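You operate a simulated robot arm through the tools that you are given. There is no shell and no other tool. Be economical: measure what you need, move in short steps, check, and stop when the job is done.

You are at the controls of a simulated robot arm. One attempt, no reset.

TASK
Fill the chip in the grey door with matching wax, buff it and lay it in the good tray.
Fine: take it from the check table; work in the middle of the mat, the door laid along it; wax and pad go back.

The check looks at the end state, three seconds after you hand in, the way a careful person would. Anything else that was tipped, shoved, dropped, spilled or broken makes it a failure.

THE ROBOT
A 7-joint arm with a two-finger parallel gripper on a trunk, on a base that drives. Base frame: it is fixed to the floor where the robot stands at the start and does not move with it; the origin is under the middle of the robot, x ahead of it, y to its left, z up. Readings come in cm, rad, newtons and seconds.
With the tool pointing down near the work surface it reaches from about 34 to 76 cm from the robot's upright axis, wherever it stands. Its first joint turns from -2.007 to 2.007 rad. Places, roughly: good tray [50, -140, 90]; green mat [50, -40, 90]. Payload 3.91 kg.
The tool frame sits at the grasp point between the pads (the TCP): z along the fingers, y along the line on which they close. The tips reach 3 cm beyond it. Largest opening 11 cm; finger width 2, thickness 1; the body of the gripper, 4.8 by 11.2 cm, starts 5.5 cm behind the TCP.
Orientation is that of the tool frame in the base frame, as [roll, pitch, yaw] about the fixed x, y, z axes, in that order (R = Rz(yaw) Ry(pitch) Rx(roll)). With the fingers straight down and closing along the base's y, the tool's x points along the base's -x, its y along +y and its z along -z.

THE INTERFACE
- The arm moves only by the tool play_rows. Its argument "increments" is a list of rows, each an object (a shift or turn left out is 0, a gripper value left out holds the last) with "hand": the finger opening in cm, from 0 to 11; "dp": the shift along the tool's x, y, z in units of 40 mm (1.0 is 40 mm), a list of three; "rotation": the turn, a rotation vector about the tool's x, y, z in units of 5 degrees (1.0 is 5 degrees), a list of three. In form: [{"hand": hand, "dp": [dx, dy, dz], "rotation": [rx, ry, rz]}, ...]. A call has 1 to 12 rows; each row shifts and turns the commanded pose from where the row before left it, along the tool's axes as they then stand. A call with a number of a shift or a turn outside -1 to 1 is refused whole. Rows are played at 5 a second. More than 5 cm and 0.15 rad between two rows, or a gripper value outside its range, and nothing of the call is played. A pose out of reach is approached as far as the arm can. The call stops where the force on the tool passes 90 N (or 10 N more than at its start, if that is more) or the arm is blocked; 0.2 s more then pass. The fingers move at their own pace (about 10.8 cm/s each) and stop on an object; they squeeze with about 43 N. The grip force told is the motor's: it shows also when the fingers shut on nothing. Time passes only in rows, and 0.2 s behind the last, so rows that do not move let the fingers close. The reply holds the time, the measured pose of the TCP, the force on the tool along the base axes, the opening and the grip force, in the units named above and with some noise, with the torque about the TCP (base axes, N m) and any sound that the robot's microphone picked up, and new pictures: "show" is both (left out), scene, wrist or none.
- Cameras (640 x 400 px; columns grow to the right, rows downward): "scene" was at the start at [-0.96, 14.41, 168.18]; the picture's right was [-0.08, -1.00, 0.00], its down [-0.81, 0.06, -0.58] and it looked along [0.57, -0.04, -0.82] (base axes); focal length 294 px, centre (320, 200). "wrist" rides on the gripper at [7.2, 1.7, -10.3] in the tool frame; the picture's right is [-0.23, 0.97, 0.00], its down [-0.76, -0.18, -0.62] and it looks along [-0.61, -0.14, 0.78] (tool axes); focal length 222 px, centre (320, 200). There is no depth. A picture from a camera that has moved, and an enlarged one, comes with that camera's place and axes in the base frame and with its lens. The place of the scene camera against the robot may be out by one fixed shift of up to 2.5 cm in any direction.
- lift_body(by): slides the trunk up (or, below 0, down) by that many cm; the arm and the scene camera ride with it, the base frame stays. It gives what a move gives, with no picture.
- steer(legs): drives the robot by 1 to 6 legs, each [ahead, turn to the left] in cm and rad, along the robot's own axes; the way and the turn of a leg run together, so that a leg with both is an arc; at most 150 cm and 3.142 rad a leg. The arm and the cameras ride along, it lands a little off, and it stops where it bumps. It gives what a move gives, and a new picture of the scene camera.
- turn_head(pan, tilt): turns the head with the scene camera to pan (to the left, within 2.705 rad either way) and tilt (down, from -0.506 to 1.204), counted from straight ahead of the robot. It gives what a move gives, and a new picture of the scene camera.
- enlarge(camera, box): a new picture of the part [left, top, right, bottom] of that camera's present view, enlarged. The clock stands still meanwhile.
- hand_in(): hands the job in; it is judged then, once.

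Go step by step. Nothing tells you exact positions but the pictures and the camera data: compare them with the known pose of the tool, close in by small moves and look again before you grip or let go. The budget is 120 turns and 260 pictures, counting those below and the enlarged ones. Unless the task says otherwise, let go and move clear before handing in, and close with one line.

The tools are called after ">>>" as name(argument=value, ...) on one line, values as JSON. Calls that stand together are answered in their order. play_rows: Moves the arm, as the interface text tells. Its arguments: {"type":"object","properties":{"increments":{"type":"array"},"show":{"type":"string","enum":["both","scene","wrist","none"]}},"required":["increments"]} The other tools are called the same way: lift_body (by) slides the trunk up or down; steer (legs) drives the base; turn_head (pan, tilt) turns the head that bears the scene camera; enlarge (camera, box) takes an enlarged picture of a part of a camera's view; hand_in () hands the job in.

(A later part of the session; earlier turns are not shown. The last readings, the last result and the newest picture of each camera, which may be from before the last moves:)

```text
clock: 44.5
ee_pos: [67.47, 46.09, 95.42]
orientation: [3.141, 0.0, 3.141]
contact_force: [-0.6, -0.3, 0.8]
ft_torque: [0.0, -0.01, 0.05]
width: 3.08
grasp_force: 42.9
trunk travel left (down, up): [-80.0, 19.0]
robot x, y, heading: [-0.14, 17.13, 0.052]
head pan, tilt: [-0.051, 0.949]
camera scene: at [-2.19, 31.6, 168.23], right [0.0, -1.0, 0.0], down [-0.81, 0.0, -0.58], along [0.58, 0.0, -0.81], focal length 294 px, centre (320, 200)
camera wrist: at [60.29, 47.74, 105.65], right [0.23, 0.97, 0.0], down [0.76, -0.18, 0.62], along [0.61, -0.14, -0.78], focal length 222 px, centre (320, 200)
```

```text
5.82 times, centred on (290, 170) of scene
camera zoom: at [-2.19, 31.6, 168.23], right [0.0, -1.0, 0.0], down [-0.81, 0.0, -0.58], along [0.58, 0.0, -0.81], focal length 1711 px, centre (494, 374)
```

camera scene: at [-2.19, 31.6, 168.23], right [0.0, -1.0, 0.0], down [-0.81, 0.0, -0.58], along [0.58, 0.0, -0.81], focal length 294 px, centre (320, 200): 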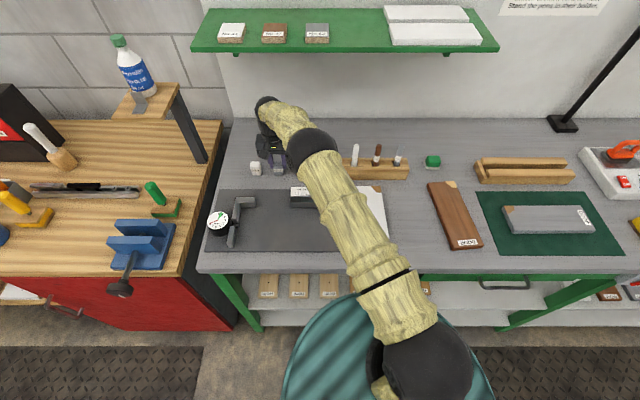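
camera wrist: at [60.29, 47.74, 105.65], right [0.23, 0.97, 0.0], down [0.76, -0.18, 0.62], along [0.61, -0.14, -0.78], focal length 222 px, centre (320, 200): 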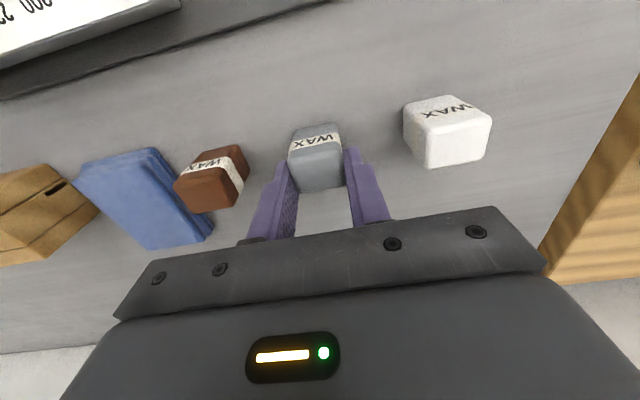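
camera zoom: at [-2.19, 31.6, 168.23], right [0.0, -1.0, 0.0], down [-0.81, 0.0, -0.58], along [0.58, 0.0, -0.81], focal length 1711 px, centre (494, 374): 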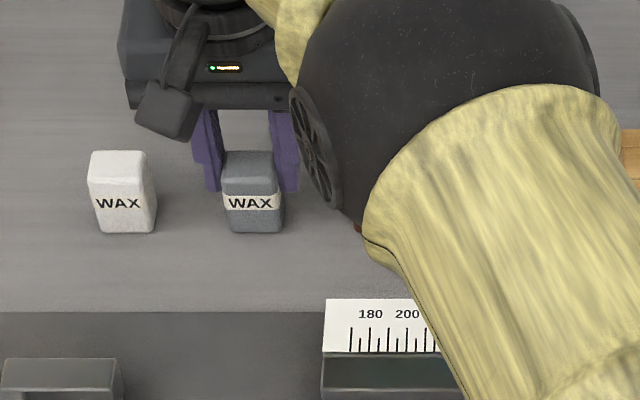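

Wax gripped (grasp pose 67.47, 46.09, 95.42, to be used for its return). Lift and carry it toward the chip.

>>> play_rows(increments=[{"dp": [0, 0, -0.5]}, {"dp": [0, 0, -1]}, {"dp": [0, 0, -1]}, {"dp": [0, 0, -1]}, {"dp": [0, 0, -0.7]}, {"dp": [0.8, -0.5, 0]}, {"dp": [0.8, -0.5, 0]}, {"dp": [0.8, -0.5, 0]}, {"dp": [0.8, -0.5, 0]}, {"dp": [0.6, -0.5, 0]}, {}], show="none")

>>> play_rows(increments=[{"dp": [0, -0.98, 0]}, {"dp": [0, -0.98, 0]}, {"dp": [0, -0.98, 0]}, {"dp": [0, -0.98, 0]}, {"dp": [0, -0.98, 0]}, {"dp": [0, -0.98, 0]}, {"dp": [0, -0.98, 0]}, {"dp": [0, -0.98, 0]}, {"dp": [0, -0.98, 0]}, {"dp": [0, -0.98, 0]}, {"dp": [0, -0.98, 0]}, {"dp": [0, -0.98, 0]}], show="both")

```text
clock: 46.9
ee_pos: [52.03, 36.22, 112.16]
orientation: [-3.141, 0.001, 3.141]
contact_force: [-0.5, 0.1, 0.0]
ft_torque: [-0.02, 0.02, -0.01]
width: 3.1
grasp_force: 43.5
trunk travel left (down, up): [-80.0, 19.0]
robot x, y, heading: [-0.82, 16.98, 0.051]
head pan, tilt: [-0.051, 0.949]
```

```text
clock: 49.5
ee_pos: [51.71, -11.25, 112.1]
orientation: [3.139, 0.001, -3.14]
contact_force: [-0.1, -0.6, 0.1]
ft_torque: [-0.01, -0.01, 0.02]
width: 3.08
grasp_force: 43.6
trunk travel left (down, up): [-80.0, 19.0]
robot x, y, heading: [-0.62, 17.19, 0.053]
head pan, tilt: [-0.051, 0.949]
camera scene: at [-2.18, 31.44, 168.25], right [0.0, -1.0, 0.0], down [-0.81, 0.0, -0.58], along [0.58, 0.0, -0.81], focal length 294 px, centre (320, 200)
camera wrist: at [44.61, -9.63, 122.52], right [0.23, 0.97, 0.0], down [0.76, -0.18, 0.62], along [0.61, -0.14, -0.78], focal length 222 px, centre (320, 200)
```

scene: 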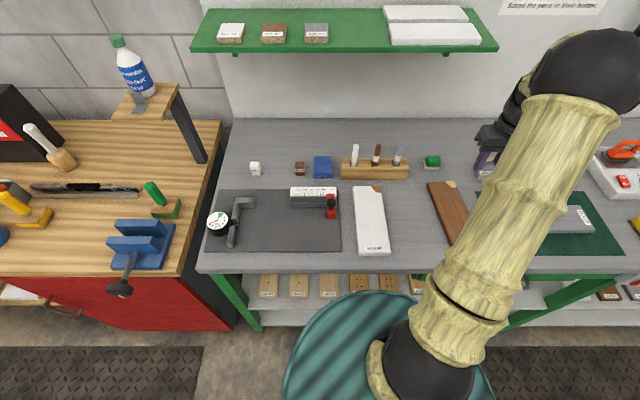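
wrist: 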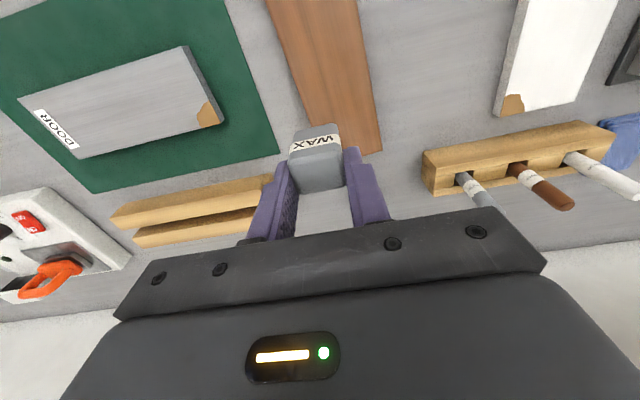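

>>> enlarge(camera="wrist", box=[140, 30, 360, 210])

```text
2.22 times, centred on (250, 120) of wrist
camera zoom: at [44.61, -9.63, 122.52], right [0.23, 0.97, 0.0], down [0.76, -0.18, 0.62], along [0.61, -0.14, -0.78], focal length 494 px, centre (476, 378)
```

zoom: 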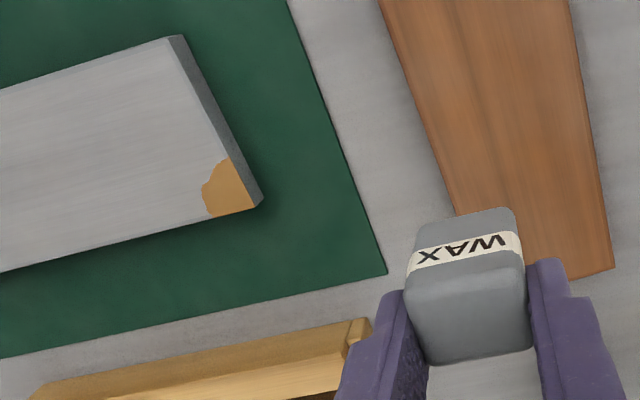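

The chip is about 3×3 cm centred at (50.6, -26.8). Bring the wax over it, then ease down to contact.

>>> play_rows(increments=[{"dp": [0.053, -0.97, 0.3]}, {"dp": [0.053, -0.97, 0.7]}, {"dp": [0.053, -0.97, 0.9]}, {"dp": [0.053, -0.97, 1.0]}, {"dp": [0, 0, 0.3]}, {}], show="both")

>>> enlarge(camera="wrist", box=[200, 60, 440, 230])

```text
refused: row 3 steps farther than a row can; nothing moved
```

```text
2.35 times, centred on (320, 145) of wrist
camera zoom: at [44.61, -9.63, 122.52], right [0.23, 0.97, 0.0], down [0.76, -0.18, 0.62], along [0.61, -0.14, -0.78], focal length 523 px, centre (320, 329)
```

zoom: 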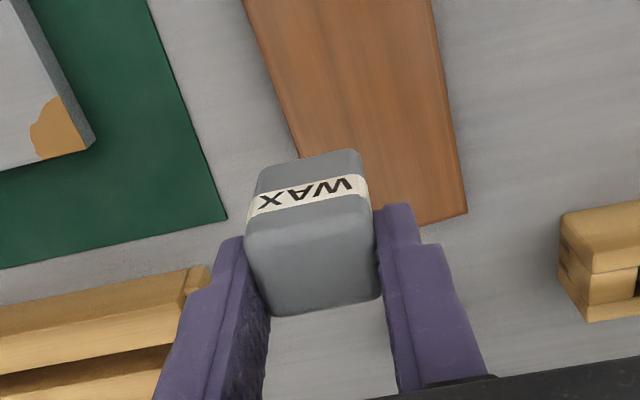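

>>> play_rows(increments=[{"dp": [0.053, -0.97, 0]}, {"dp": [0.053, -0.97, 0]}, {"dp": [0.053, -0.97, 0]}, {"dp": [0.053, -0.97, 0]}, {"dp": [0, 0, 0.9]}, {"dp": [0, 0, 0.9]}, {"dp": [0, 0, 0.9]}, {"dp": [0, 0, 0.5]}, {}], show="both")

>>> enlarge(camera="wrist", box=[200, 60, 440, 230])

```text
clock: 51.5
ee_pos: [51.26, -26.48, 99.14]
orientation: [3.14, 0.0, -3.141]
contact_force: [0.4, 0.3, -0.6]
ft_torque: [-0.01, -0.02, 0.01]
width: 3.08
grasp_force: 43.2
trunk travel left (down, up): [-80.0, 19.0]
robot x, y, heading: [-0.36, 17.02, 0.053]
head pan, tilt: [-0.051, 0.949]
camera scene: at [-2.2, 31.59, 168.23], right [0.0, -1.0, 0.0], down [-0.81, 0.0, -0.58], along [0.58, 0.0, -0.81], focal length 294 px, centre (320, 200)
camera wrist: at [44.07, -24.8, 109.51], right [0.23, 0.97, 0.0], down [0.76, -0.18, 0.62], along [0.61, -0.14, -0.78], focal length 222 px, centre (320, 200)
```

scene: 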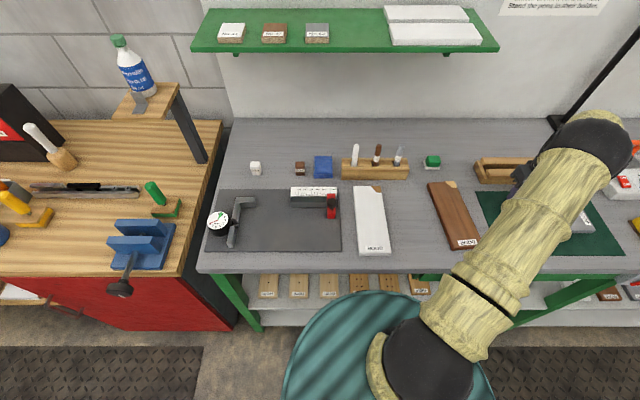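
wrist: 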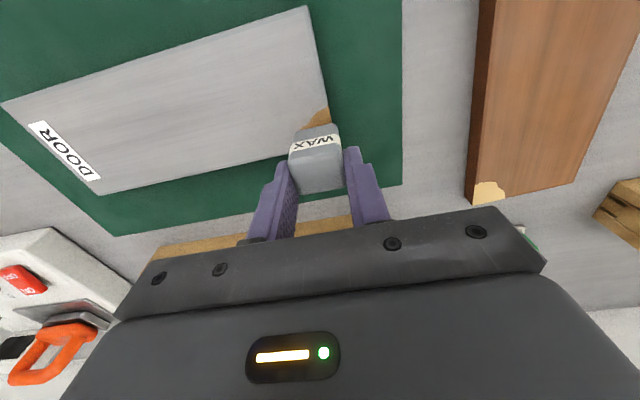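

```text
2.35 times, centred on (320, 145) of wrist
camera zoom: at [44.07, -24.8, 109.51], right [0.23, 0.97, 0.0], down [0.76, -0.18, 0.62], along [0.61, -0.14, -0.78], focal length 523 px, centre (320, 329)
```

zoom: 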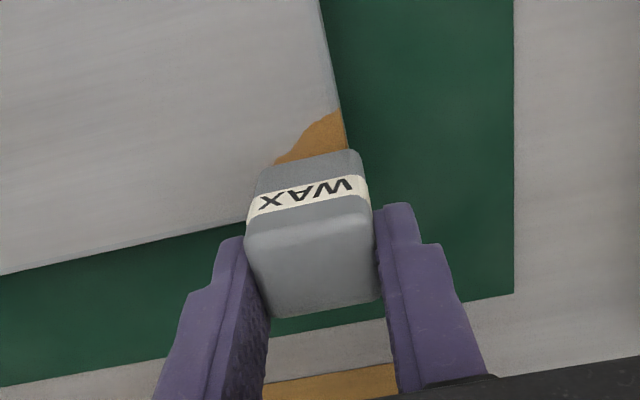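

Chip centroid ≈ (50.8, -26.8), matching. Correct slightly and ease down.

>>> play_rows(increments=[{"dp": [0.09, -0.08, 0]}, {"dp": [0, 0, 0.25]}, {"dp": [0, 0, 0.1]}, {"dp": [0, 0, 0.06]}, {}], show="none")

```text
clock: 52.7
ee_pos: [50.88, -26.66, 97.69]
orientation: [3.139, 0.001, 3.141]
contact_force: [-0.9, 0.2, -0.4]
ft_torque: [0.01, 0.0, 0.0]
width: 3.07
grasp_force: 42.9
trunk travel left (down, up): [-80.0, 19.0]
robot x, y, heading: [-0.78, 17.1, 0.052]
head pan, tilt: [-0.051, 0.949]
```

>>> play_rows(increments=[{"dp": [0, 0, 0.04]}, {"dp": [0, 0, 0.03]}, {}], show="none")

```text
clock: 53.5
ee_pos: [50.85, -26.68, 97.5]
orientation: [3.141, -0.001, 3.141]
contact_force: [-0.6, 0.5, 1.0]
ft_torque: [0.03, 0.02, 0.05]
width: 3.06
grasp_force: 43.3
trunk travel left (down, up): [-80.0, 19.0]
robot x, y, heading: [-0.26, 17.17, 0.055]
head pan, tilt: [-0.051, 0.949]
```

>>> play_rows(increments=[{"dp": [0, 0, 0.04]}, {}], show="none")

```text
clock: 54.1
ee_pos: [50.92, -26.65, 97.45]
orientation: [-3.138, 0.004, 3.141]
contact_force: [0.9, -0.2, 11.5]
ft_torque: [0.03, 0.06, 0.01]
width: 3.08
grasp_force: 43.7
trunk travel left (down, up): [-80.0, 19.0]
robot x, y, heading: [-0.38, 16.71, 0.051]
head pan, tilt: [-0.051, 0.949]
```

Contact at 11 N. Rub back and forth over the chip.

>>> play_rows(increments=[{"dp": [0.2, 0, 0]}, {"dp": [-0.2, 0, 0]}, {"dp": [-0.2, 0, 0]}, {"dp": [0.2, 0, 0]}, {"dp": [0, -0.2, 0]}, {"dp": [0, 0.2, 0]}, {"dp": [0, 0.2, 0]}, {"dp": [0, -0.2, 0]}, {"dp": [0.2, -0.2, 0]}, {"dp": [-0.2, 0.2, 0]}, {"dp": [-0.1, 0.1, 0]}, {"dp": [0.1, -0.1, 0]}], show="wrist")

>>> enlarge(camera="wrist", box=[200, 60, 440, 230])

```text
clock: 56.7
ee_pos: [50.81, -26.56, 97.43]
orientation: [3.14, 0.003, -3.139]
contact_force: [2.4, 2.6, 9.9]
ft_torque: [0.09, -0.1, -0.03]
width: 3.06
grasp_force: 43.4
trunk travel left (down, up): [-80.0, 19.0]
robot x, y, heading: [-0.62, 16.79, 0.054]
head pan, tilt: [-0.051, 0.949]
camera wrist: at [43.63, -25.0, 107.72], right [0.23, 0.97, 0.0], down [0.76, -0.18, 0.62], along [0.61, -0.14, -0.78], focal length 222 px, centre (320, 200)
```

wrist: 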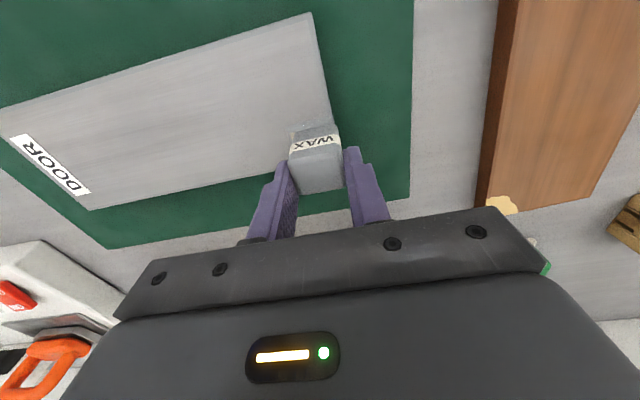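

```text
2.35 times, centred on (320, 145) of wrist
camera zoom: at [43.63, -25.0, 107.72], right [0.23, 0.97, 0.0], down [0.76, -0.18, 0.62], along [0.61, -0.14, -0.78], focal length 523 px, centre (320, 329)
```

zoom: 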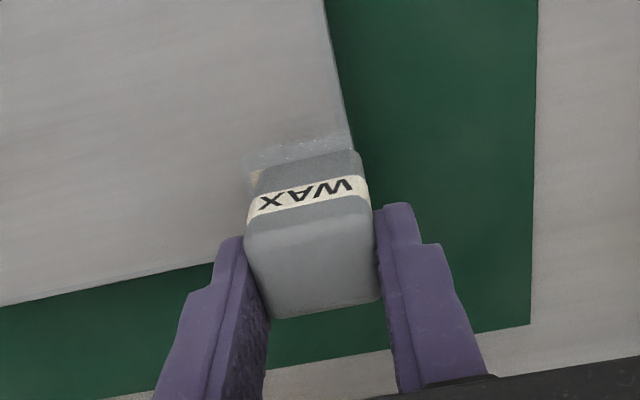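

The chip is taking grey wax. Lift off to inspect.

>>> play_rows(increments=[{"dp": [0, 0, -0.5]}, {"dp": [0, 0.5, -1]}, {"dp": [0, 0.9, -0.8]}, {"dp": [0, 0.9, 0]}, {"dp": [0, 0.9, 0]}, {}], show="wrist")

>>> enlarge(camera="wrist", box=[150, 20, 350, 160])

```text
clock: 58.1
ee_pos: [50.79, -14.25, 106.51]
orientation: [3.142, 0.0, 3.14]
contact_force: [-0.8, -0.4, -0.1]
ft_torque: [0.03, -0.05, -0.01]
width: 3.05
grasp_force: 42.5
trunk travel left (down, up): [-80.0, 19.0]
robot x, y, heading: [-0.66, 16.89, 0.057]
head pan, tilt: [-0.051, 0.949]
camera wrist: at [43.61, -12.62, 116.84], right [0.23, 0.97, 0.0], down [0.76, -0.18, 0.62], along [0.61, -0.14, -0.78], focal length 222 px, centre (320, 200)
```

wrist: 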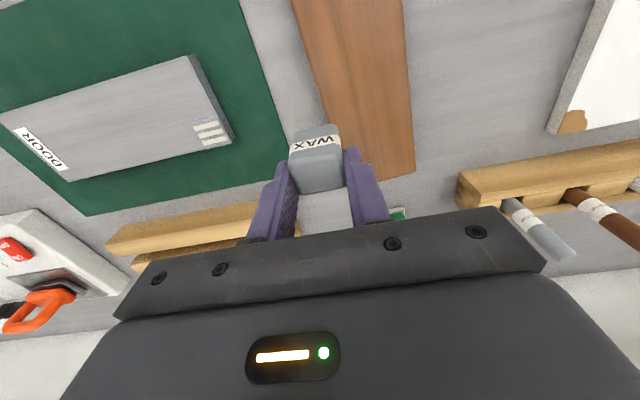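

```text
2.86 times, centred on (250, 90) of wrist
camera zoom: at [43.61, -12.62, 116.84], right [0.23, 0.97, 0.0], down [0.76, -0.18, 0.62], along [0.61, -0.14, -0.78], focal length 635 px, centre (520, 514)
```

zoom: 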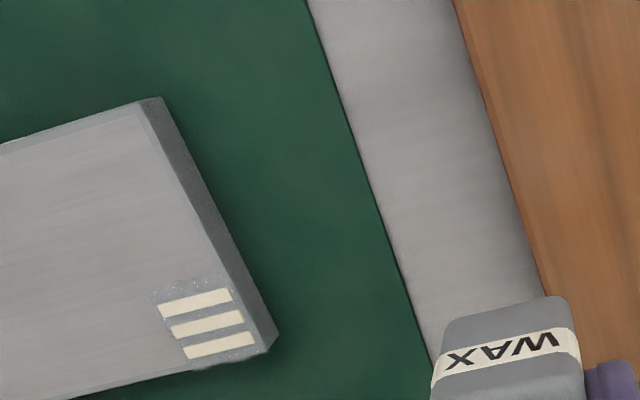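

The chip is mostly covered, but pale stripes remain; that may be incomplete fill. I'll rub again and see whether they change.

>>> play_rows(increments=[{"dp": [0, -0.9, 0]}, {"dp": [0, -0.9, 0]}, {"dp": [0, -0.9, 0.8]}, {"dp": [0, -0.5, 1]}, {"dp": [0, 0, 0.44]}, {"dp": [0, 0, 0.06]}, {}], show="none")

>>> play_rows(increments=[{"dp": [0, -0.15, 0]}, {"dp": [0, 0.15, 0]}, {"dp": [0, 0.15, 0]}, {"dp": [0, -0.15, 0]}, {"dp": [0.15, -0.15, 0]}, {"dp": [0, 0.15, 0]}, {"dp": [0, 0.15, 0]}, {"dp": [-0.15, -0.15, 0]}, {"dp": [-0.15, -0.15, 0]}, {"dp": [0, 0.15, 0]}, {"dp": [0, 0.15, 0]}, {"dp": [0.15, -0.15, 0]}], show="none")

>>> play_rows(increments=[{"dp": [0, 0, -0.5]}, {"dp": [0, 0.5, -1]}, {"dp": [0, 0.9, -0.8]}, {"dp": [0, 0.9, 0]}, {"dp": [0, 0.9, 0]}, {}], show="wrist")

>>> enlarge(camera="wrist", box=[150, 50, 270, 160])

```text
clock: 59.7
ee_pos: [50.92, -26.8, 97.44]
orientation: [3.141, 0.001, -3.14]
contact_force: [-0.3, -0.2, 0.8]
ft_torque: [-0.03, 0.02, 0.02]
width: 3.06
grasp_force: 42.7
trunk travel left (down, up): [-80.0, 19.0]
robot x, y, heading: [-1.1, 17.11, 0.049]
head pan, tilt: [-0.051, 0.949]
```

```text
clock: 62.3
ee_pos: [50.96, -26.6, 97.44]
orientation: [3.14, 0.003, -3.139]
contact_force: [1.1, 1.9, 6.4]
ft_torque: [0.07, -0.06, 0.01]
width: 3.05
grasp_force: 43.7
trunk travel left (down, up): [-80.0, 19.0]
robot x, y, heading: [-0.46, 17.26, 0.053]
head pan, tilt: [-0.051, 0.949]
```

```text
clock: 63.7
ee_pos: [50.84, -13.92, 106.57]
orientation: [3.141, -0.001, 3.141]
contact_force: [0.1, 0.4, -0.6]
ft_torque: [0.02, 0.01, -0.01]
width: 3.08
grasp_force: 42.7
trunk travel left (down, up): [-80.0, 19.0]
robot x, y, heading: [-0.79, 16.58, 0.048]
head pan, tilt: [-0.051, 0.949]
camera wrist: at [43.6, -12.36, 116.91], right [0.23, 0.97, 0.0], down [0.76, -0.18, 0.62], along [0.61, -0.14, -0.78], focal length 222 px, centre (320, 200)
```

wrist: 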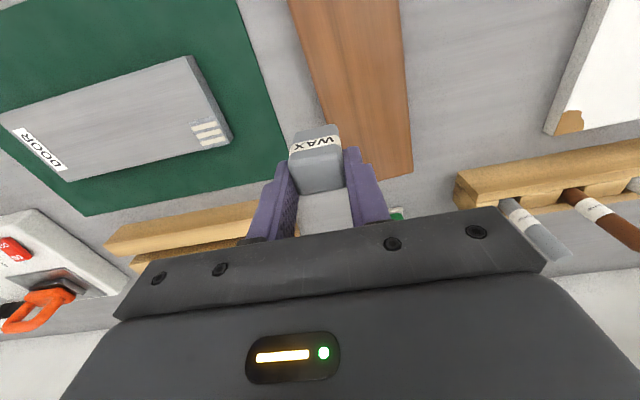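

```text
3.64 times, centred on (210, 105) of wrist
camera zoom: at [43.6, -12.36, 116.91], right [0.23, 0.97, 0.0], down [0.76, -0.18, 0.62], along [0.61, -0.14, -0.78], focal length 808 px, centre (720, 546)
```

zoom: 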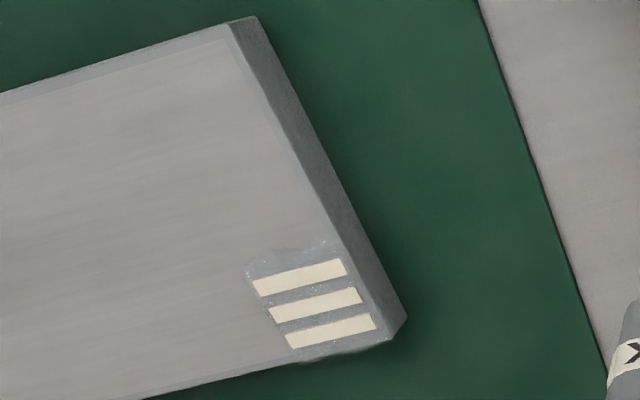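

The stripes didn't change with more wax, so they're excess to be buffed off. Return the wax to its spot first.

>>> play_rows(increments=[{"dp": [0, 0, -0.7]}, {"dp": [0, 0, -0.7]}, {"dp": [0, 0.97, 0]}, {"dp": [0, 0.97, 0]}, {"dp": [0, 0.97, 0]}, {"dp": [0, 0.97, 0]}, {"dp": [0, 0.97, 0]}, {"dp": [0, 0.97, 0]}, {"dp": [0, 0.97, 0]}, {"dp": [0, 0.97, 0]}, {"dp": [0, 0.97, 0]}, {"dp": [0, 0.97, 0]}], show="none")

>>> play_rows(increments=[{"dp": [0, 0.97, 0]}, {"dp": [0, 0.97, 0]}, {"dp": [0, 0.9, 0]}, {"dp": [-0.83, 0.5, 0]}, {"dp": [-0.83, 0.5, 0]}, {"dp": [-0.83, 0.5, 0]}, {"dp": [-0.83, 0.5, 0]}, {"dp": [-0.83, 0.2, 0]}, {}], show="wrist")

```text
clock: 66.3
ee_pos: [51.04, 24.98, 112.33]
orientation: [3.141, -0.001, 3.141]
contact_force: [0.3, 0.2, -0.4]
ft_torque: [-0.03, 0.01, -0.01]
width: 3.07
grasp_force: 43.2
trunk travel left (down, up): [-80.0, 19.0]
robot x, y, heading: [-0.6, 17.08, 0.053]
head pan, tilt: [-0.051, 0.949]
```

```text
clock: 68.3
ee_pos: [67.23, 45.07, 112.12]
orientation: [-3.141, 0.001, -3.141]
contact_force: [0.4, 0.2, 0.1]
ft_torque: [0.03, 0.01, 0.0]
width: 3.05
grasp_force: 43.3
trunk travel left (down, up): [-80.0, 19.0]
robot x, y, heading: [-0.3, 16.72, 0.057]
head pan, tilt: [-0.051, 0.949]
camera wrist: at [59.93, 46.58, 122.48], right [0.23, 0.97, 0.0], down [0.76, -0.18, 0.62], along [0.61, -0.14, -0.78], focal length 222 px, centre (320, 200)
```

wrist: 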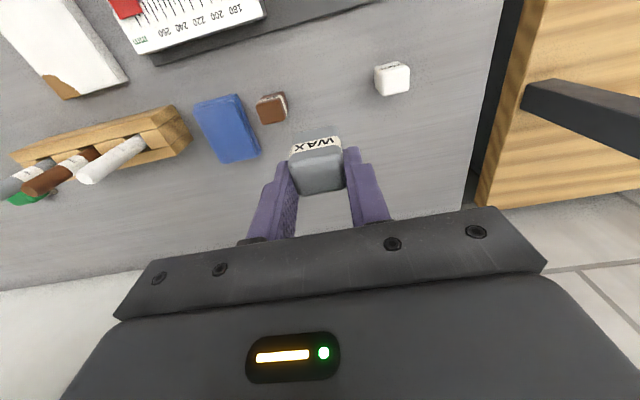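

>>> play_rows(increments=[{"dp": [-0.05, 0.255, 0.9]}, {"dp": [0, 0, 1]}, {"dp": [0, 0, 1]}, {"dp": [0, 0, 0.9]}, {"dp": [0, 0, 0.22]}, {"dp": [0, 0, 0.06]}, {"dp": [0, 0, 0.05]}, {}], show="none")

```text
clock: 70.1
ee_pos: [67.62, 45.95, 95.64]
orientation: [3.141, 0.002, -3.142]
contact_force: [0.4, -0.2, -1.3]
ft_torque: [0.03, 0.0, 0.0]
width: 3.08
grasp_force: 42.7
trunk travel left (down, up): [-80.0, 19.0]
robot x, y, heading: [-0.53, 16.98, 0.053]
head pan, tilt: [-0.051, 0.949]
```

>>> play_rows(increments=[{"dp": [0, 0.02, 0.03]}, {"dp": [0, 0, 0.03]}, {}], show="none")

```text
clock: 70.9
ee_pos: [67.76, 46.14, 95.25]
orientation: [-3.141, 0.0, -3.139]
contact_force: [-0.1, 0.0, -1.2]
ft_torque: [0.0, 0.02, -0.02]
width: 3.08
grasp_force: 42.8
trunk travel left (down, up): [-80.0, 19.0]
robot x, y, heading: [-0.26, 16.74, 0.055]
head pan, tilt: [-0.051, 0.949]
```

>>> play_rows(increments=[{"dp": [0.03, 0, 0.03]}, {}], show="both")

```text
clock: 71.5
ee_pos: [67.54, 46.11, 95.26]
orientation: [3.14, 0.002, -3.139]
contact_force: [1.3, -0.4, 3.6]
ft_torque: [0.0, -0.08, 0.0]
width: 3.04
grasp_force: 42.8
trunk travel left (down, up): [-80.0, 19.0]
robot x, y, heading: [-0.49, 16.94, 0.049]
head pan, tilt: [-0.051, 0.949]
camera scene: at [-2.22, 31.59, 168.24], right [0.0, -1.0, 0.0], down [-0.81, 0.0, -0.58], along [0.58, 0.0, -0.81], focal length 294 px, centre (320, 200)
camera wrist: at [60.38, 47.71, 105.61], right [0.23, 0.97, 0.0], down [0.76, -0.18, 0.62], along [0.61, -0.14, -0.78], focal length 222 px, centre (320, 200)
```

scene: 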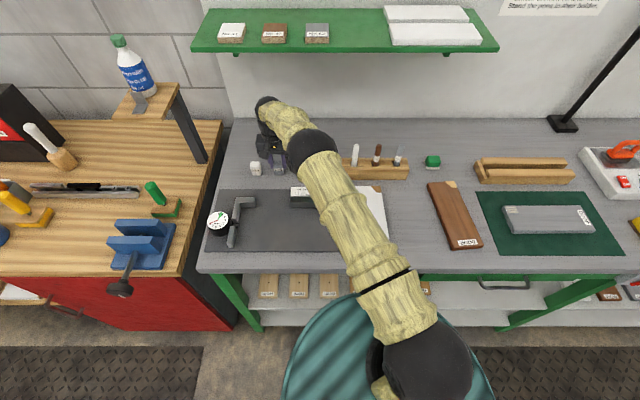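
wrist: 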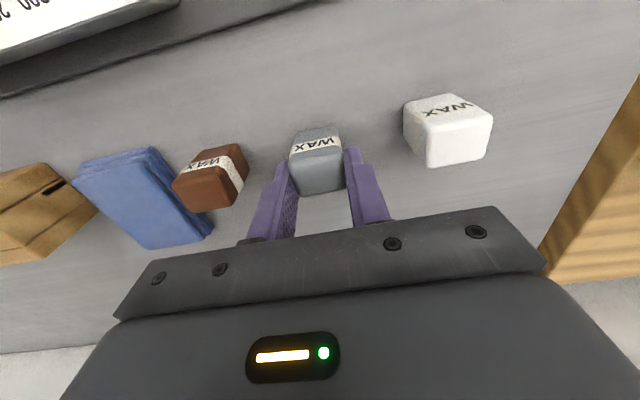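

Wax stands on the bench at its spot. Open to 6 cm, rise, and check.

>>> play_rows(increments=[{"hand": 5.5}, {}, {"dp": [0, 0, -0.7]}, {"dp": [0, 0, -1]}, {"dp": [0, 0, -1]}, {"dp": [0, 0, -1]}, {"dp": [0.9, 0, -0.2]}, {"dp": [0.9, 0, 0]}, {}], show="wrist")

>>> enlarge(camera="scene", box=[235, 140, 345, 200])

>>> enlarge(camera="scene", box=[380, 130, 480, 190])

```text
clock: 73.5
ee_pos: [60.23, 45.9, 110.91]
orientation: [3.14, 0.001, 3.142]
contact_force: [-0.5, -0.5, -0.8]
ft_torque: [0.01, 0.01, 0.03]
width: 5.52
grasp_force: 0.1
trunk travel left (down, up): [-80.0, 19.0]
robot x, y, heading: [-0.35, 17.3, 0.048]
head pan, tilt: [-0.051, 0.949]
camera wrist: at [53.05, 47.4, 121.28], right [0.23, 0.97, 0.0], down [0.76, -0.18, 0.62], along [0.61, -0.14, -0.78], focal length 222 px, centre (320, 200)
```

wrist: 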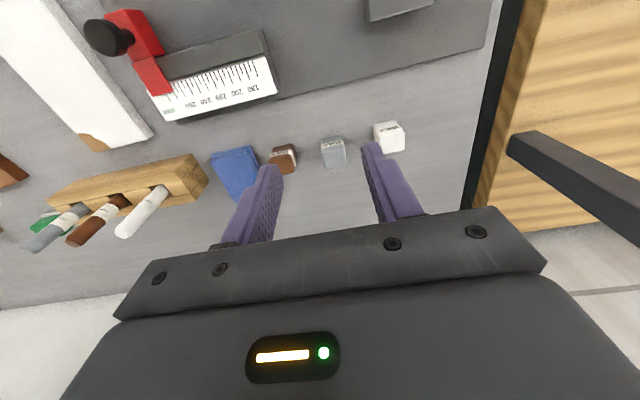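

```text
5.82 times, centred on (290, 170) of scene
camera zoom: at [-2.14, 31.62, 168.23], right [0.0, -1.0, 0.0], down [-0.81, 0.0, -0.58], along [0.58, 0.0, -0.81], focal length 1711 px, centre (494, 374)
```

zoom: 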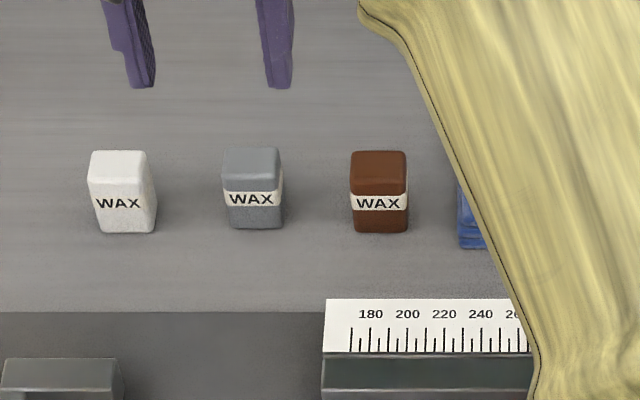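

```text
6.40 times, centred on (430, 160) of scene
camera zoom: at [-2.14, 31.62, 168.23], right [0.0, -1.0, 0.0], down [-0.81, 0.0, -0.58], along [0.58, 0.0, -0.81], focal length 1883 px, centre (-384, 456)
```

zoom: 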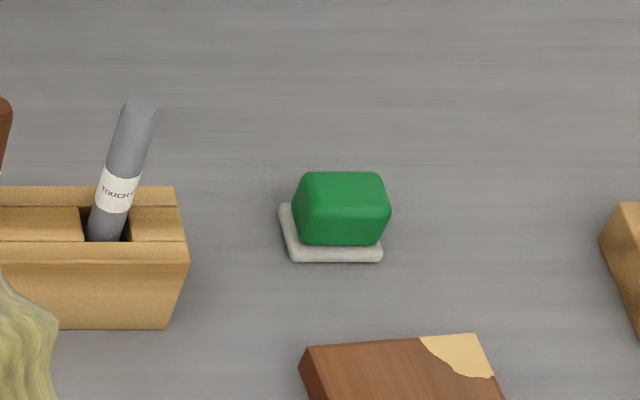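

Wax is back in its place. The pad is the green block on white felt near (70, -7); hover before it.

>>> play_rows(increments=[{"dp": [0.4, -0.9, -0.2], "hand": 8}, {"dp": [0.2, -0.97, 0]}, {"dp": [0, -0.97, 0]}, {"dp": [0, -0.97, 0]}, {"dp": [0, -0.97, 0]}, {"dp": [0, -0.97, 0]}, {"dp": [0, -0.97, 0]}, {"dp": [0, -0.97, 0]}, {"dp": [0, -0.97, 0]}, {"dp": [0, -0.97, 0]}, {"dp": [0, -0.97, 0]}, {"dp": [0, -0.97, 0]}], show="none")

>>> play_rows(increments=[{"dp": [-0.5, -0.97, 0]}, {"dp": [-0.6, -0.7, 0.4]}, {"dp": [-0.4, 0, 0.4]}, {}], show="wrist")

>>> enlarge(camera="wrist", box=[200, 60, 480, 230])

```text
clock: 76.1
ee_pos: [57.92, -0.55, 111.61]
orientation: [3.14, 0.001, -3.139]
contact_force: [-0.6, -0.5, 0.4]
ft_torque: [0.0, 0.01, 0.02]
width: 8.03
grasp_force: 0.1
trunk travel left (down, up): [-80.0, 19.0]
robot x, y, heading: [-0.73, 17.07, 0.054]
head pan, tilt: [-0.051, 0.949]
```

```text
clock: 77.1
ee_pos: [63.89, -6.94, 108.37]
orientation: [-3.141, -0.001, -3.141]
contact_force: [-0.1, 0.2, 0.0]
ft_torque: [0.01, -0.04, -0.01]
width: 8.02
grasp_force: 0.0
trunk travel left (down, up): [-80.0, 19.0]
robot x, y, heading: [-0.52, 17.08, 0.053]
head pan, tilt: [-0.051, 0.949]
camera wrist: at [56.57, -5.39, 118.67], right [0.23, 0.97, 0.0], down [0.76, -0.18, 0.62], along [0.61, -0.14, -0.78], focal length 222 px, centre (320, 200)
```

wrist: 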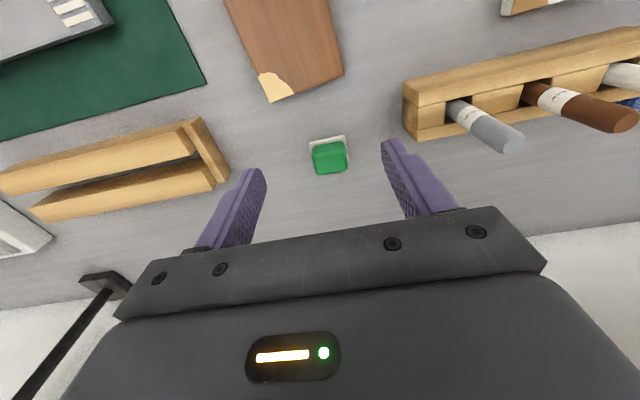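

```text
2.29 times, centred on (340, 145) of wrist
camera zoom: at [56.57, -5.39, 118.67], right [0.23, 0.97, 0.0], down [0.76, -0.18, 0.62], along [0.61, -0.14, -0.78], focal length 508 px, centre (274, 326)
```

zoom: 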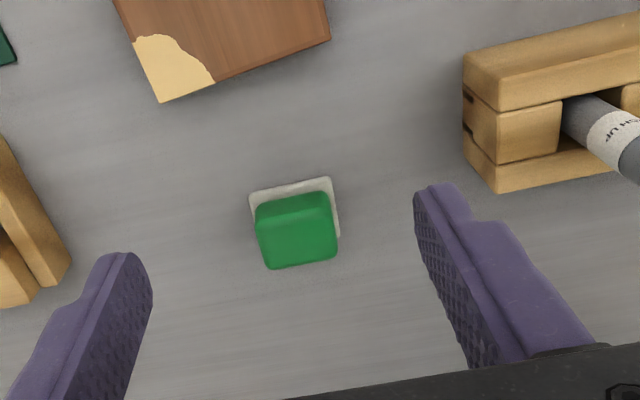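

Pad centre ≈ (70.4, -7.1), handle about 4 cm wide. Move over it and check.

>>> play_rows(increments=[{"dp": [-0.81, -0.02, 0.3], "hand": 7}, {"dp": [-0.81, -0.02, 0.3]}, {"dp": [0, 0, 0.9]}, {"dp": [0, 0, 0.6]}, {}], show="both")

>>> enlarge(camera="scene", box=[380, 130, 480, 190])

>>> enlarge(camera="wrist", box=[200, 60, 480, 230])

```text
clock: 78.3
ee_pos: [70.35, -7.05, 99.97]
orientation: [-3.141, 0.001, -3.142]
contact_force: [0.2, 0.1, -0.2]
ft_torque: [0.01, -0.02, 0.01]
width: 7.01
grasp_force: 0.0
trunk travel left (down, up): [-80.0, 19.0]
robot x, y, heading: [-0.55, 17.22, 0.055]
head pan, tilt: [-0.051, 0.949]
camera scene: at [-2.22, 31.6, 168.23], right [0.0, -1.0, 0.0], down [-0.81, 0.0, -0.58], along [0.58, 0.0, -0.81], focal length 294 px, centre (320, 200)
camera wrist: at [63.13, -5.39, 110.22], right [0.23, 0.97, 0.0], down [0.76, -0.18, 0.62], along [0.61, -0.14, -0.78], focal length 222 px, centre (320, 200)
```

scene: 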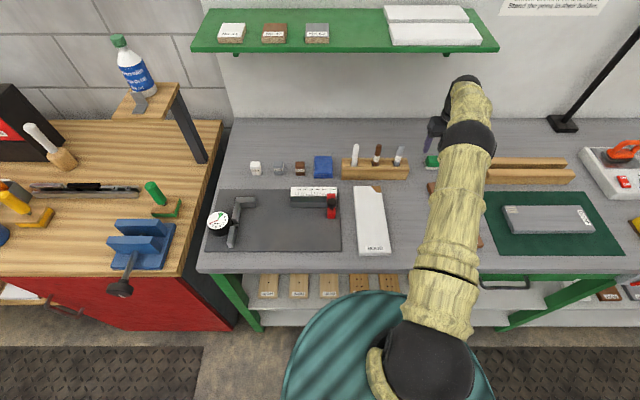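
wrist: 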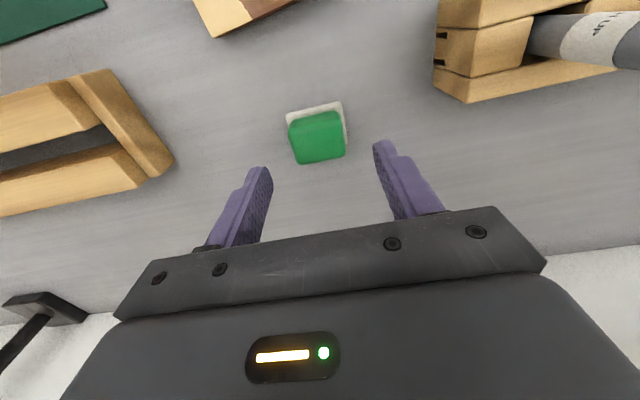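

```text
6.40 times, centred on (430, 160) of scene
camera zoom: at [-2.22, 31.6, 168.23], right [0.0, -1.0, 0.0], down [-0.81, 0.0, -0.58], along [0.58, 0.0, -0.81], focal length 1883 px, centre (-384, 456)
```

zoom: 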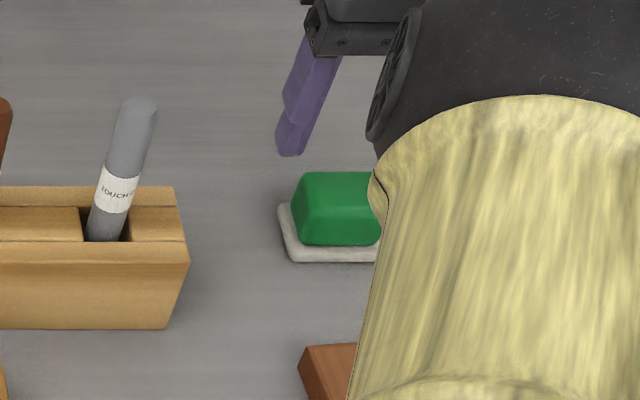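

```text
2.29 times, centred on (340, 145) of wrist
camera zoom: at [63.13, -5.39, 110.22], right [0.23, 0.97, 0.0], down [0.76, -0.18, 0.62], along [0.61, -0.14, -0.78], focal length 508 px, centre (274, 326)
```

zoom: 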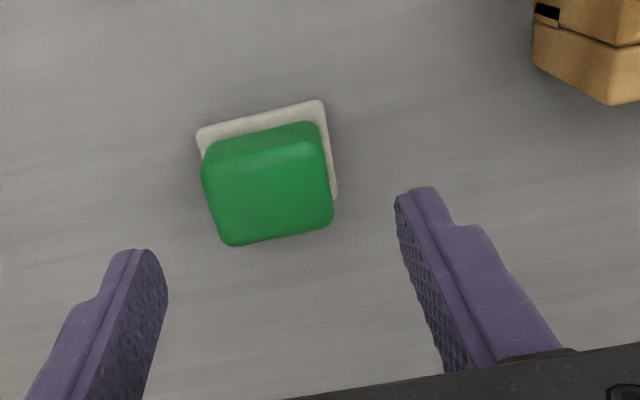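

Centred well. Descend to z≈94.8 and grip the handle.

>>> play_rows(increments=[{"dp": [-0.03, -0.025, 0.6]}, {"dp": [0, 0, 0.5]}, {"dp": [0, 0, 0.2]}, {"hand": 2.5}, {}, {}], show="both")

>>> enlarge(camera="scene", box=[380, 130, 480, 190])

```text
clock: 79.7
ee_pos: [70.63, -6.83, 94.82]
orientation: [3.141, -0.001, -3.141]
contact_force: [-0.2, -0.7, 1.5]
ft_torque: [-0.03, 0.02, -0.01]
width: 4.27
grasp_force: 43.1
trunk travel left (down, up): [-80.0, 19.0]
robot x, y, heading: [-0.62, 16.95, 0.049]
head pan, tilt: [-0.051, 0.949]
camera scene: at [-2.18, 31.58, 168.23], right [0.0, -1.0, 0.0], down [-0.81, 0.0, -0.58], along [0.58, 0.0, -0.81], focal length 294 px, centre (320, 200)
camera wrist: at [63.42, -5.28, 105.11], right [0.23, 0.97, 0.0], down [0.76, -0.18, 0.62], along [0.61, -0.14, -0.78], focal length 222 px, centre (320, 200)
```

scene: 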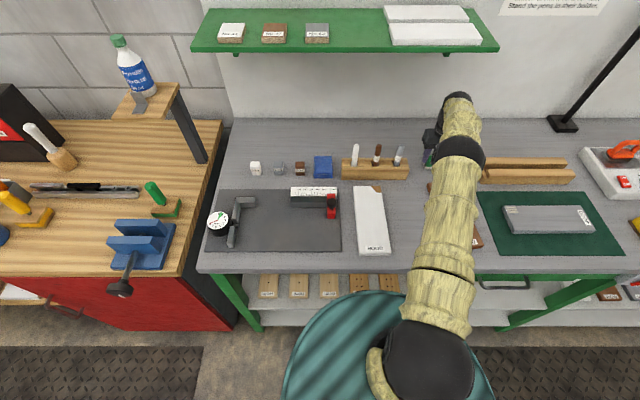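
wrist: 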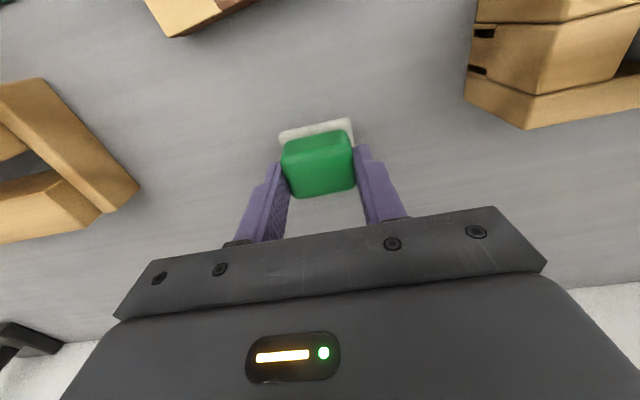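

```text
6.40 times, centred on (430, 160) of scene
camera zoom: at [-2.18, 31.58, 168.23], right [0.0, -1.0, 0.0], down [-0.81, 0.0, -0.58], along [0.58, 0.0, -0.81], focal length 1883 px, centre (-384, 456)
```

zoom: 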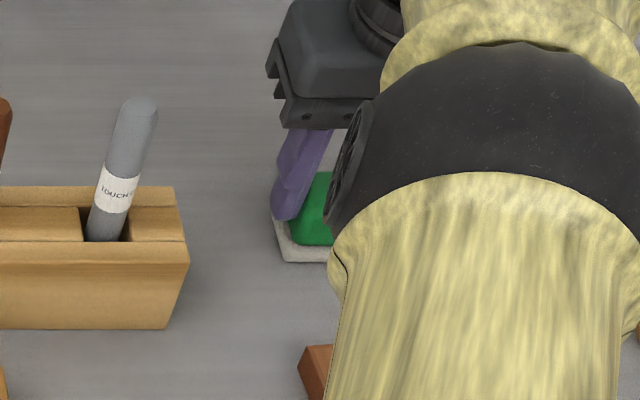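

Pad gripped (return pose ≈ 70.6, -7.0, 94.8). Lift and carry over the chip.

>>> play_rows(increments=[{"dp": [0, 0, -0.5]}, {"dp": [0, 0, -1]}, {"dp": [0, 0, -1]}, {"dp": [0, 0, -1]}, {"dp": [0.8, -0.5, 0]}, {"dp": [0.8, -0.8, 0]}, {"dp": [0.8, -0.8, 0]}, {"dp": [0.8, -0.8, 0]}, {"dp": [0.8, -0.8, 0]}, {"dp": [0.95, -0.8, 0]}, {"dp": [0, -0.4, 0]}, {}], show="none")

>>> play_rows(increments=[{"dp": [0, 0, 0.9]}, {"dp": [0, 0, 0.9]}, {"dp": [0, 0, 0.4]}, {}], show="both")

>>> enlarge(camera="wrist", box=[200, 60, 440, 230])

```text
clock: 82.3
ee_pos: [50.62, -26.83, 108.83]
orientation: [-3.14, -0.001, -3.139]
contact_force: [-0.9, 0.5, -0.3]
ft_torque: [0.04, -0.06, -0.03]
width: 4.25
grasp_force: 42.9
trunk travel left (down, up): [-80.0, 19.0]
robot x, y, heading: [-0.45, 16.68, 0.049]
head pan, tilt: [-0.051, 0.949]
```

```text
clock: 83.3
ee_pos: [50.51, -26.81, 100.15]
orientation: [3.141, 0.001, -3.139]
contact_force: [-0.4, -0.1, -0.4]
ft_torque: [-0.01, -0.01, 0.0]
width: 4.26
grasp_force: 43.3
trunk travel left (down, up): [-80.0, 19.0]
robot x, y, heading: [-0.41, 17.02, 0.05]
head pan, tilt: [-0.051, 0.949]
camera scene: at [-2.2, 31.58, 168.23], right [0.0, -1.0, 0.0], down [-0.81, 0.0, -0.58], along [0.58, 0.0, -0.81], focal length 294 px, centre (320, 200)
camera wrist: at [43.36, -25.19, 110.41], right [0.23, 0.97, 0.0], down [0.76, -0.18, 0.62], along [0.61, -0.14, -0.78], focal length 222 px, centre (320, 200)
```

scene: 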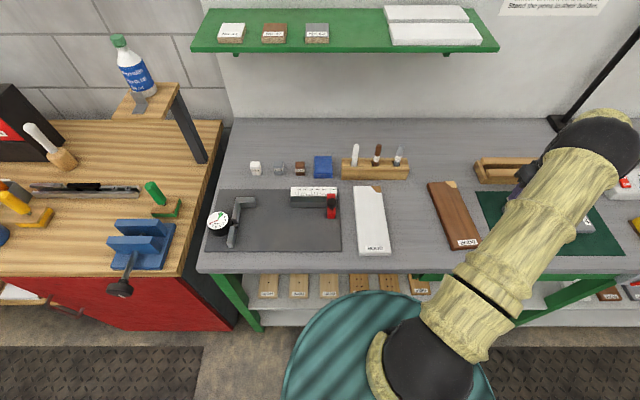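
wrist: 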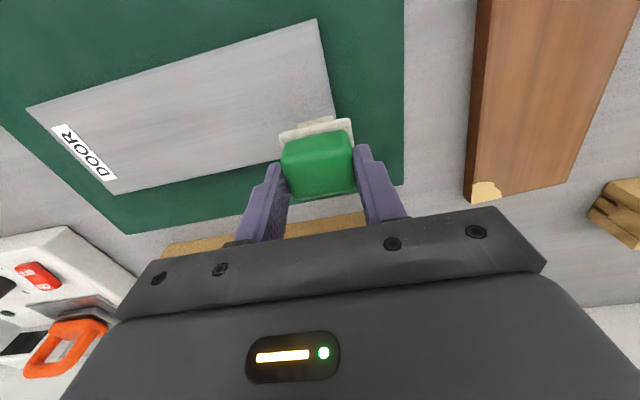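

```text
2.35 times, centred on (320, 145) of wrist
camera zoom: at [43.36, -25.19, 110.41], right [0.23, 0.97, 0.0], down [0.76, -0.18, 0.62], along [0.61, -0.14, -0.78], focal length 523 px, centre (320, 329)
```

zoom: 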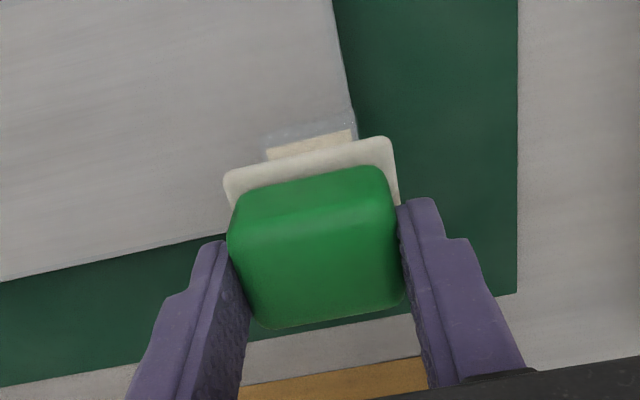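

>>> play_rows(increments=[{"dp": [0, 0, 0.5]}, {"dp": [0, 0, 0.2]}, {"dp": [0, 0, 0.05]}, {}], show="none")

```text
clock: 84.3
ee_pos: [50.7, -26.85, 97.15]
orientation: [3.14, 0.0, -3.14]
contact_force: [0.7, -0.3, -0.7]
ft_torque: [-0.03, 0.03, -0.03]
width: 4.26
grasp_force: 42.9
trunk travel left (down, up): [-80.0, 19.0]
robot x, y, heading: [-0.59, 16.98, 0.049]
head pan, tilt: [-0.051, 0.949]
```

>>> play_rows(increments=[{"dp": [0, 0, 0.05]}, {"dp": [0, 0, 0.04]}, {}], show="none")

```text
clock: 85.1
ee_pos: [50.83, -26.79, 96.91]
orientation: [-3.14, 0.004, -3.141]
contact_force: [1.3, -2.3, 9.3]
ft_torque: [-0.1, 0.04, 0.03]
width: 4.27
grasp_force: 43.4
trunk travel left (down, up): [-80.0, 19.0]
robot x, y, heading: [-0.79, 16.96, 0.052]
head pan, tilt: [-0.051, 0.949]
```

Pad contact at 9 N. Buff back and forth, then lift to look.

>>> play_rows(increments=[{"dp": [0, -0.3, 0]}, {"dp": [0, 0.3, 0]}, {"dp": [0, 0.25, 0]}, {"dp": [0, -0.25, 0]}, {"dp": [0.25, 0, 0]}, {"dp": [-0.25, 0, 0]}, {"dp": [-0.25, 0, 0]}, {"dp": [0.25, 0, 0]}, {"dp": [0.2, -0.3, 0]}, {"dp": [-0.2, 0.3, 0]}, {"dp": [-0.2, 0.25, 0]}, {"dp": [0.2, -0.25, 0]}], show="none")

>>> play_rows(increments=[{"dp": [0, 0, -0.5]}, {"dp": [0, 0.5, -0.9]}, {"dp": [0, 0.9, -0.8]}, {"dp": [0, 0.9, 0]}, {"dp": [0, 0.9, 0]}, {}], show="wrist")

>>> enlarge(camera="wrist", box=[150, 50, 270, 160])

```text
clock: 87.7
ee_pos: [50.81, -26.36, 96.85]
orientation: [3.14, 0.002, -3.139]
contact_force: [3.5, 4.7, 16.2]
ft_torque: [0.04, -0.07, 0.01]
width: 4.27
grasp_force: 42.6
trunk travel left (down, up): [-80.0, 19.0]
robot x, y, heading: [-0.32, 16.92, 0.055]
head pan, tilt: [-0.051, 0.949]
```

```text
clock: 89.1
ee_pos: [50.6, -13.85, 105.54]
orientation: [3.14, -0.001, -3.141]
contact_force: [0.1, -0.3, -0.4]
ft_torque: [0.01, -0.02, 0.03]
width: 4.27
grasp_force: 43.1
trunk travel left (down, up): [-80.0, 19.0]
robot x, y, heading: [-0.69, 16.91, 0.049]
head pan, tilt: [-0.051, 0.949]
camera wrist: at [43.42, -12.26, 115.88], right [0.23, 0.97, 0.0], down [0.76, -0.18, 0.62], along [0.61, -0.14, -0.78], focal length 222 px, centre (320, 200)
```

wrist: 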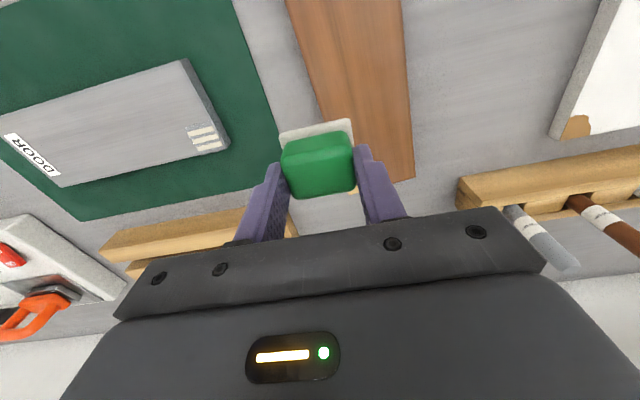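

```text
3.64 times, centred on (210, 105) of wrist
camera zoom: at [43.42, -12.26, 115.88], right [0.23, 0.97, 0.0], down [0.76, -0.18, 0.62], along [0.61, -0.14, -0.78], focal length 808 px, centre (720, 546)
```

zoom: 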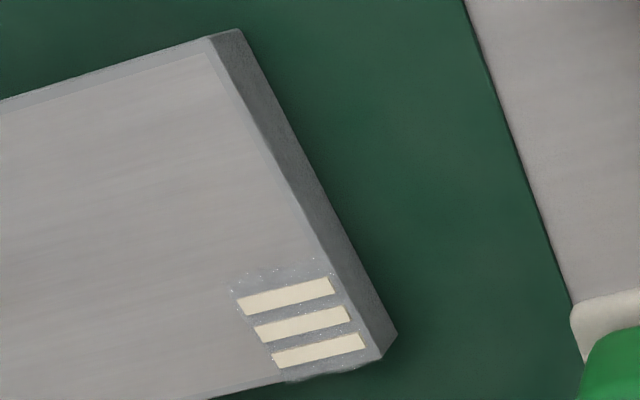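

The pale bars remain; buff more with longer strokes along the door, then compare.

>>> play_rows(increments=[{"dp": [0, -0.9, 0]}, {"dp": [0, -0.9, 0]}, {"dp": [0, -0.9, 0.8]}, {"dp": [0, -0.5, 0.9]}, {"dp": [0, 0, 0.5]}, {"dp": [0, 0, 0.02]}, {}], show="none")

>>> play_rows(increments=[{"dp": [0, -0.5, 0]}, {"dp": [0, 0.5, 0]}, {"dp": [0, 0.4, 0]}, {"dp": [0, -0.4, 0]}, {"dp": [0, -0.5, 0]}, {"dp": [0, 0.5, 0]}, {"dp": [0, 0.4, 0]}, {"dp": [0, -0.4, 0]}, {"dp": [0, -0.5, 0]}, {"dp": [0, 0.5, 0]}, {"dp": [0, 0.4, 0]}, {"dp": [0, -0.4, 0]}], show="none")

>>> play_rows(increments=[{"dp": [0, 0, -0.5]}, {"dp": [0, 0.5, -0.9]}, {"dp": [0, 0.9, -0.8]}, {"dp": [0, 0.9, 0]}, {"dp": [0, 0.9, 0]}, {}], show="wrist")

>>> enlarge(camera="wrist", box=[150, 50, 270, 160])

```text
clock: 90.7
ee_pos: [50.75, -26.37, 96.89]
orientation: [3.141, 0.003, -3.141]
contact_force: [0.4, 4.3, 11.7]
ft_torque: [0.15, 0.02, -0.04]
width: 4.27
grasp_force: 43.0
trunk travel left (down, up): [-80.0, 19.0]
robot x, y, heading: [-0.25, 16.37, 0.056]
head pan, tilt: [-0.051, 0.949]
```

```text
clock: 93.3
ee_pos: [50.74, -26.4, 96.79]
orientation: [3.139, 0.002, -3.14]
contact_force: [1.5, 7.6, 19.0]
ft_torque: [0.11, 0.0, -0.05]
width: 4.26
grasp_force: 42.5
trunk travel left (down, up): [-80.0, 19.0]
robot x, y, heading: [-0.22, 16.82, 0.05]
head pan, tilt: [-0.051, 0.949]
```

```text
clock: 94.7
ee_pos: [51.12, -14.06, 105.41]
orientation: [3.14, 0.002, -3.141]
contact_force: [0.4, -0.3, 0.1]
ft_torque: [-0.03, 0.02, 0.02]
width: 4.28
grasp_force: 42.6
trunk travel left (down, up): [-80.0, 19.0]
robot x, y, heading: [-0.89, 16.65, 0.05]
head pan, tilt: [-0.051, 0.949]
camera wrist: at [43.88, -12.53, 115.66], right [0.23, 0.97, 0.0], down [0.76, -0.18, 0.62], along [0.61, -0.14, -0.78], focal length 222 px, centre (320, 200)
```

wrist: 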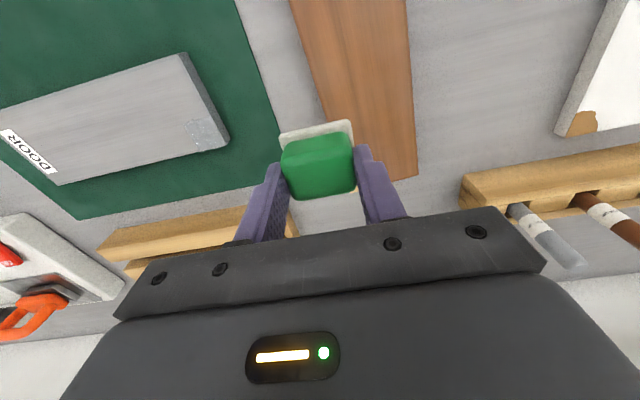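

```text
3.64 times, centred on (210, 105) of wrist
camera zoom: at [43.88, -12.53, 115.66], right [0.23, 0.97, 0.0], down [0.76, -0.18, 0.62], along [0.61, -0.14, -0.78], focal length 808 px, centre (720, 546)
```

zoom: 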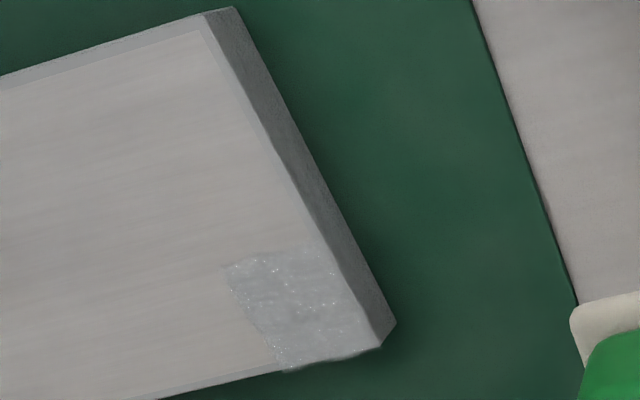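

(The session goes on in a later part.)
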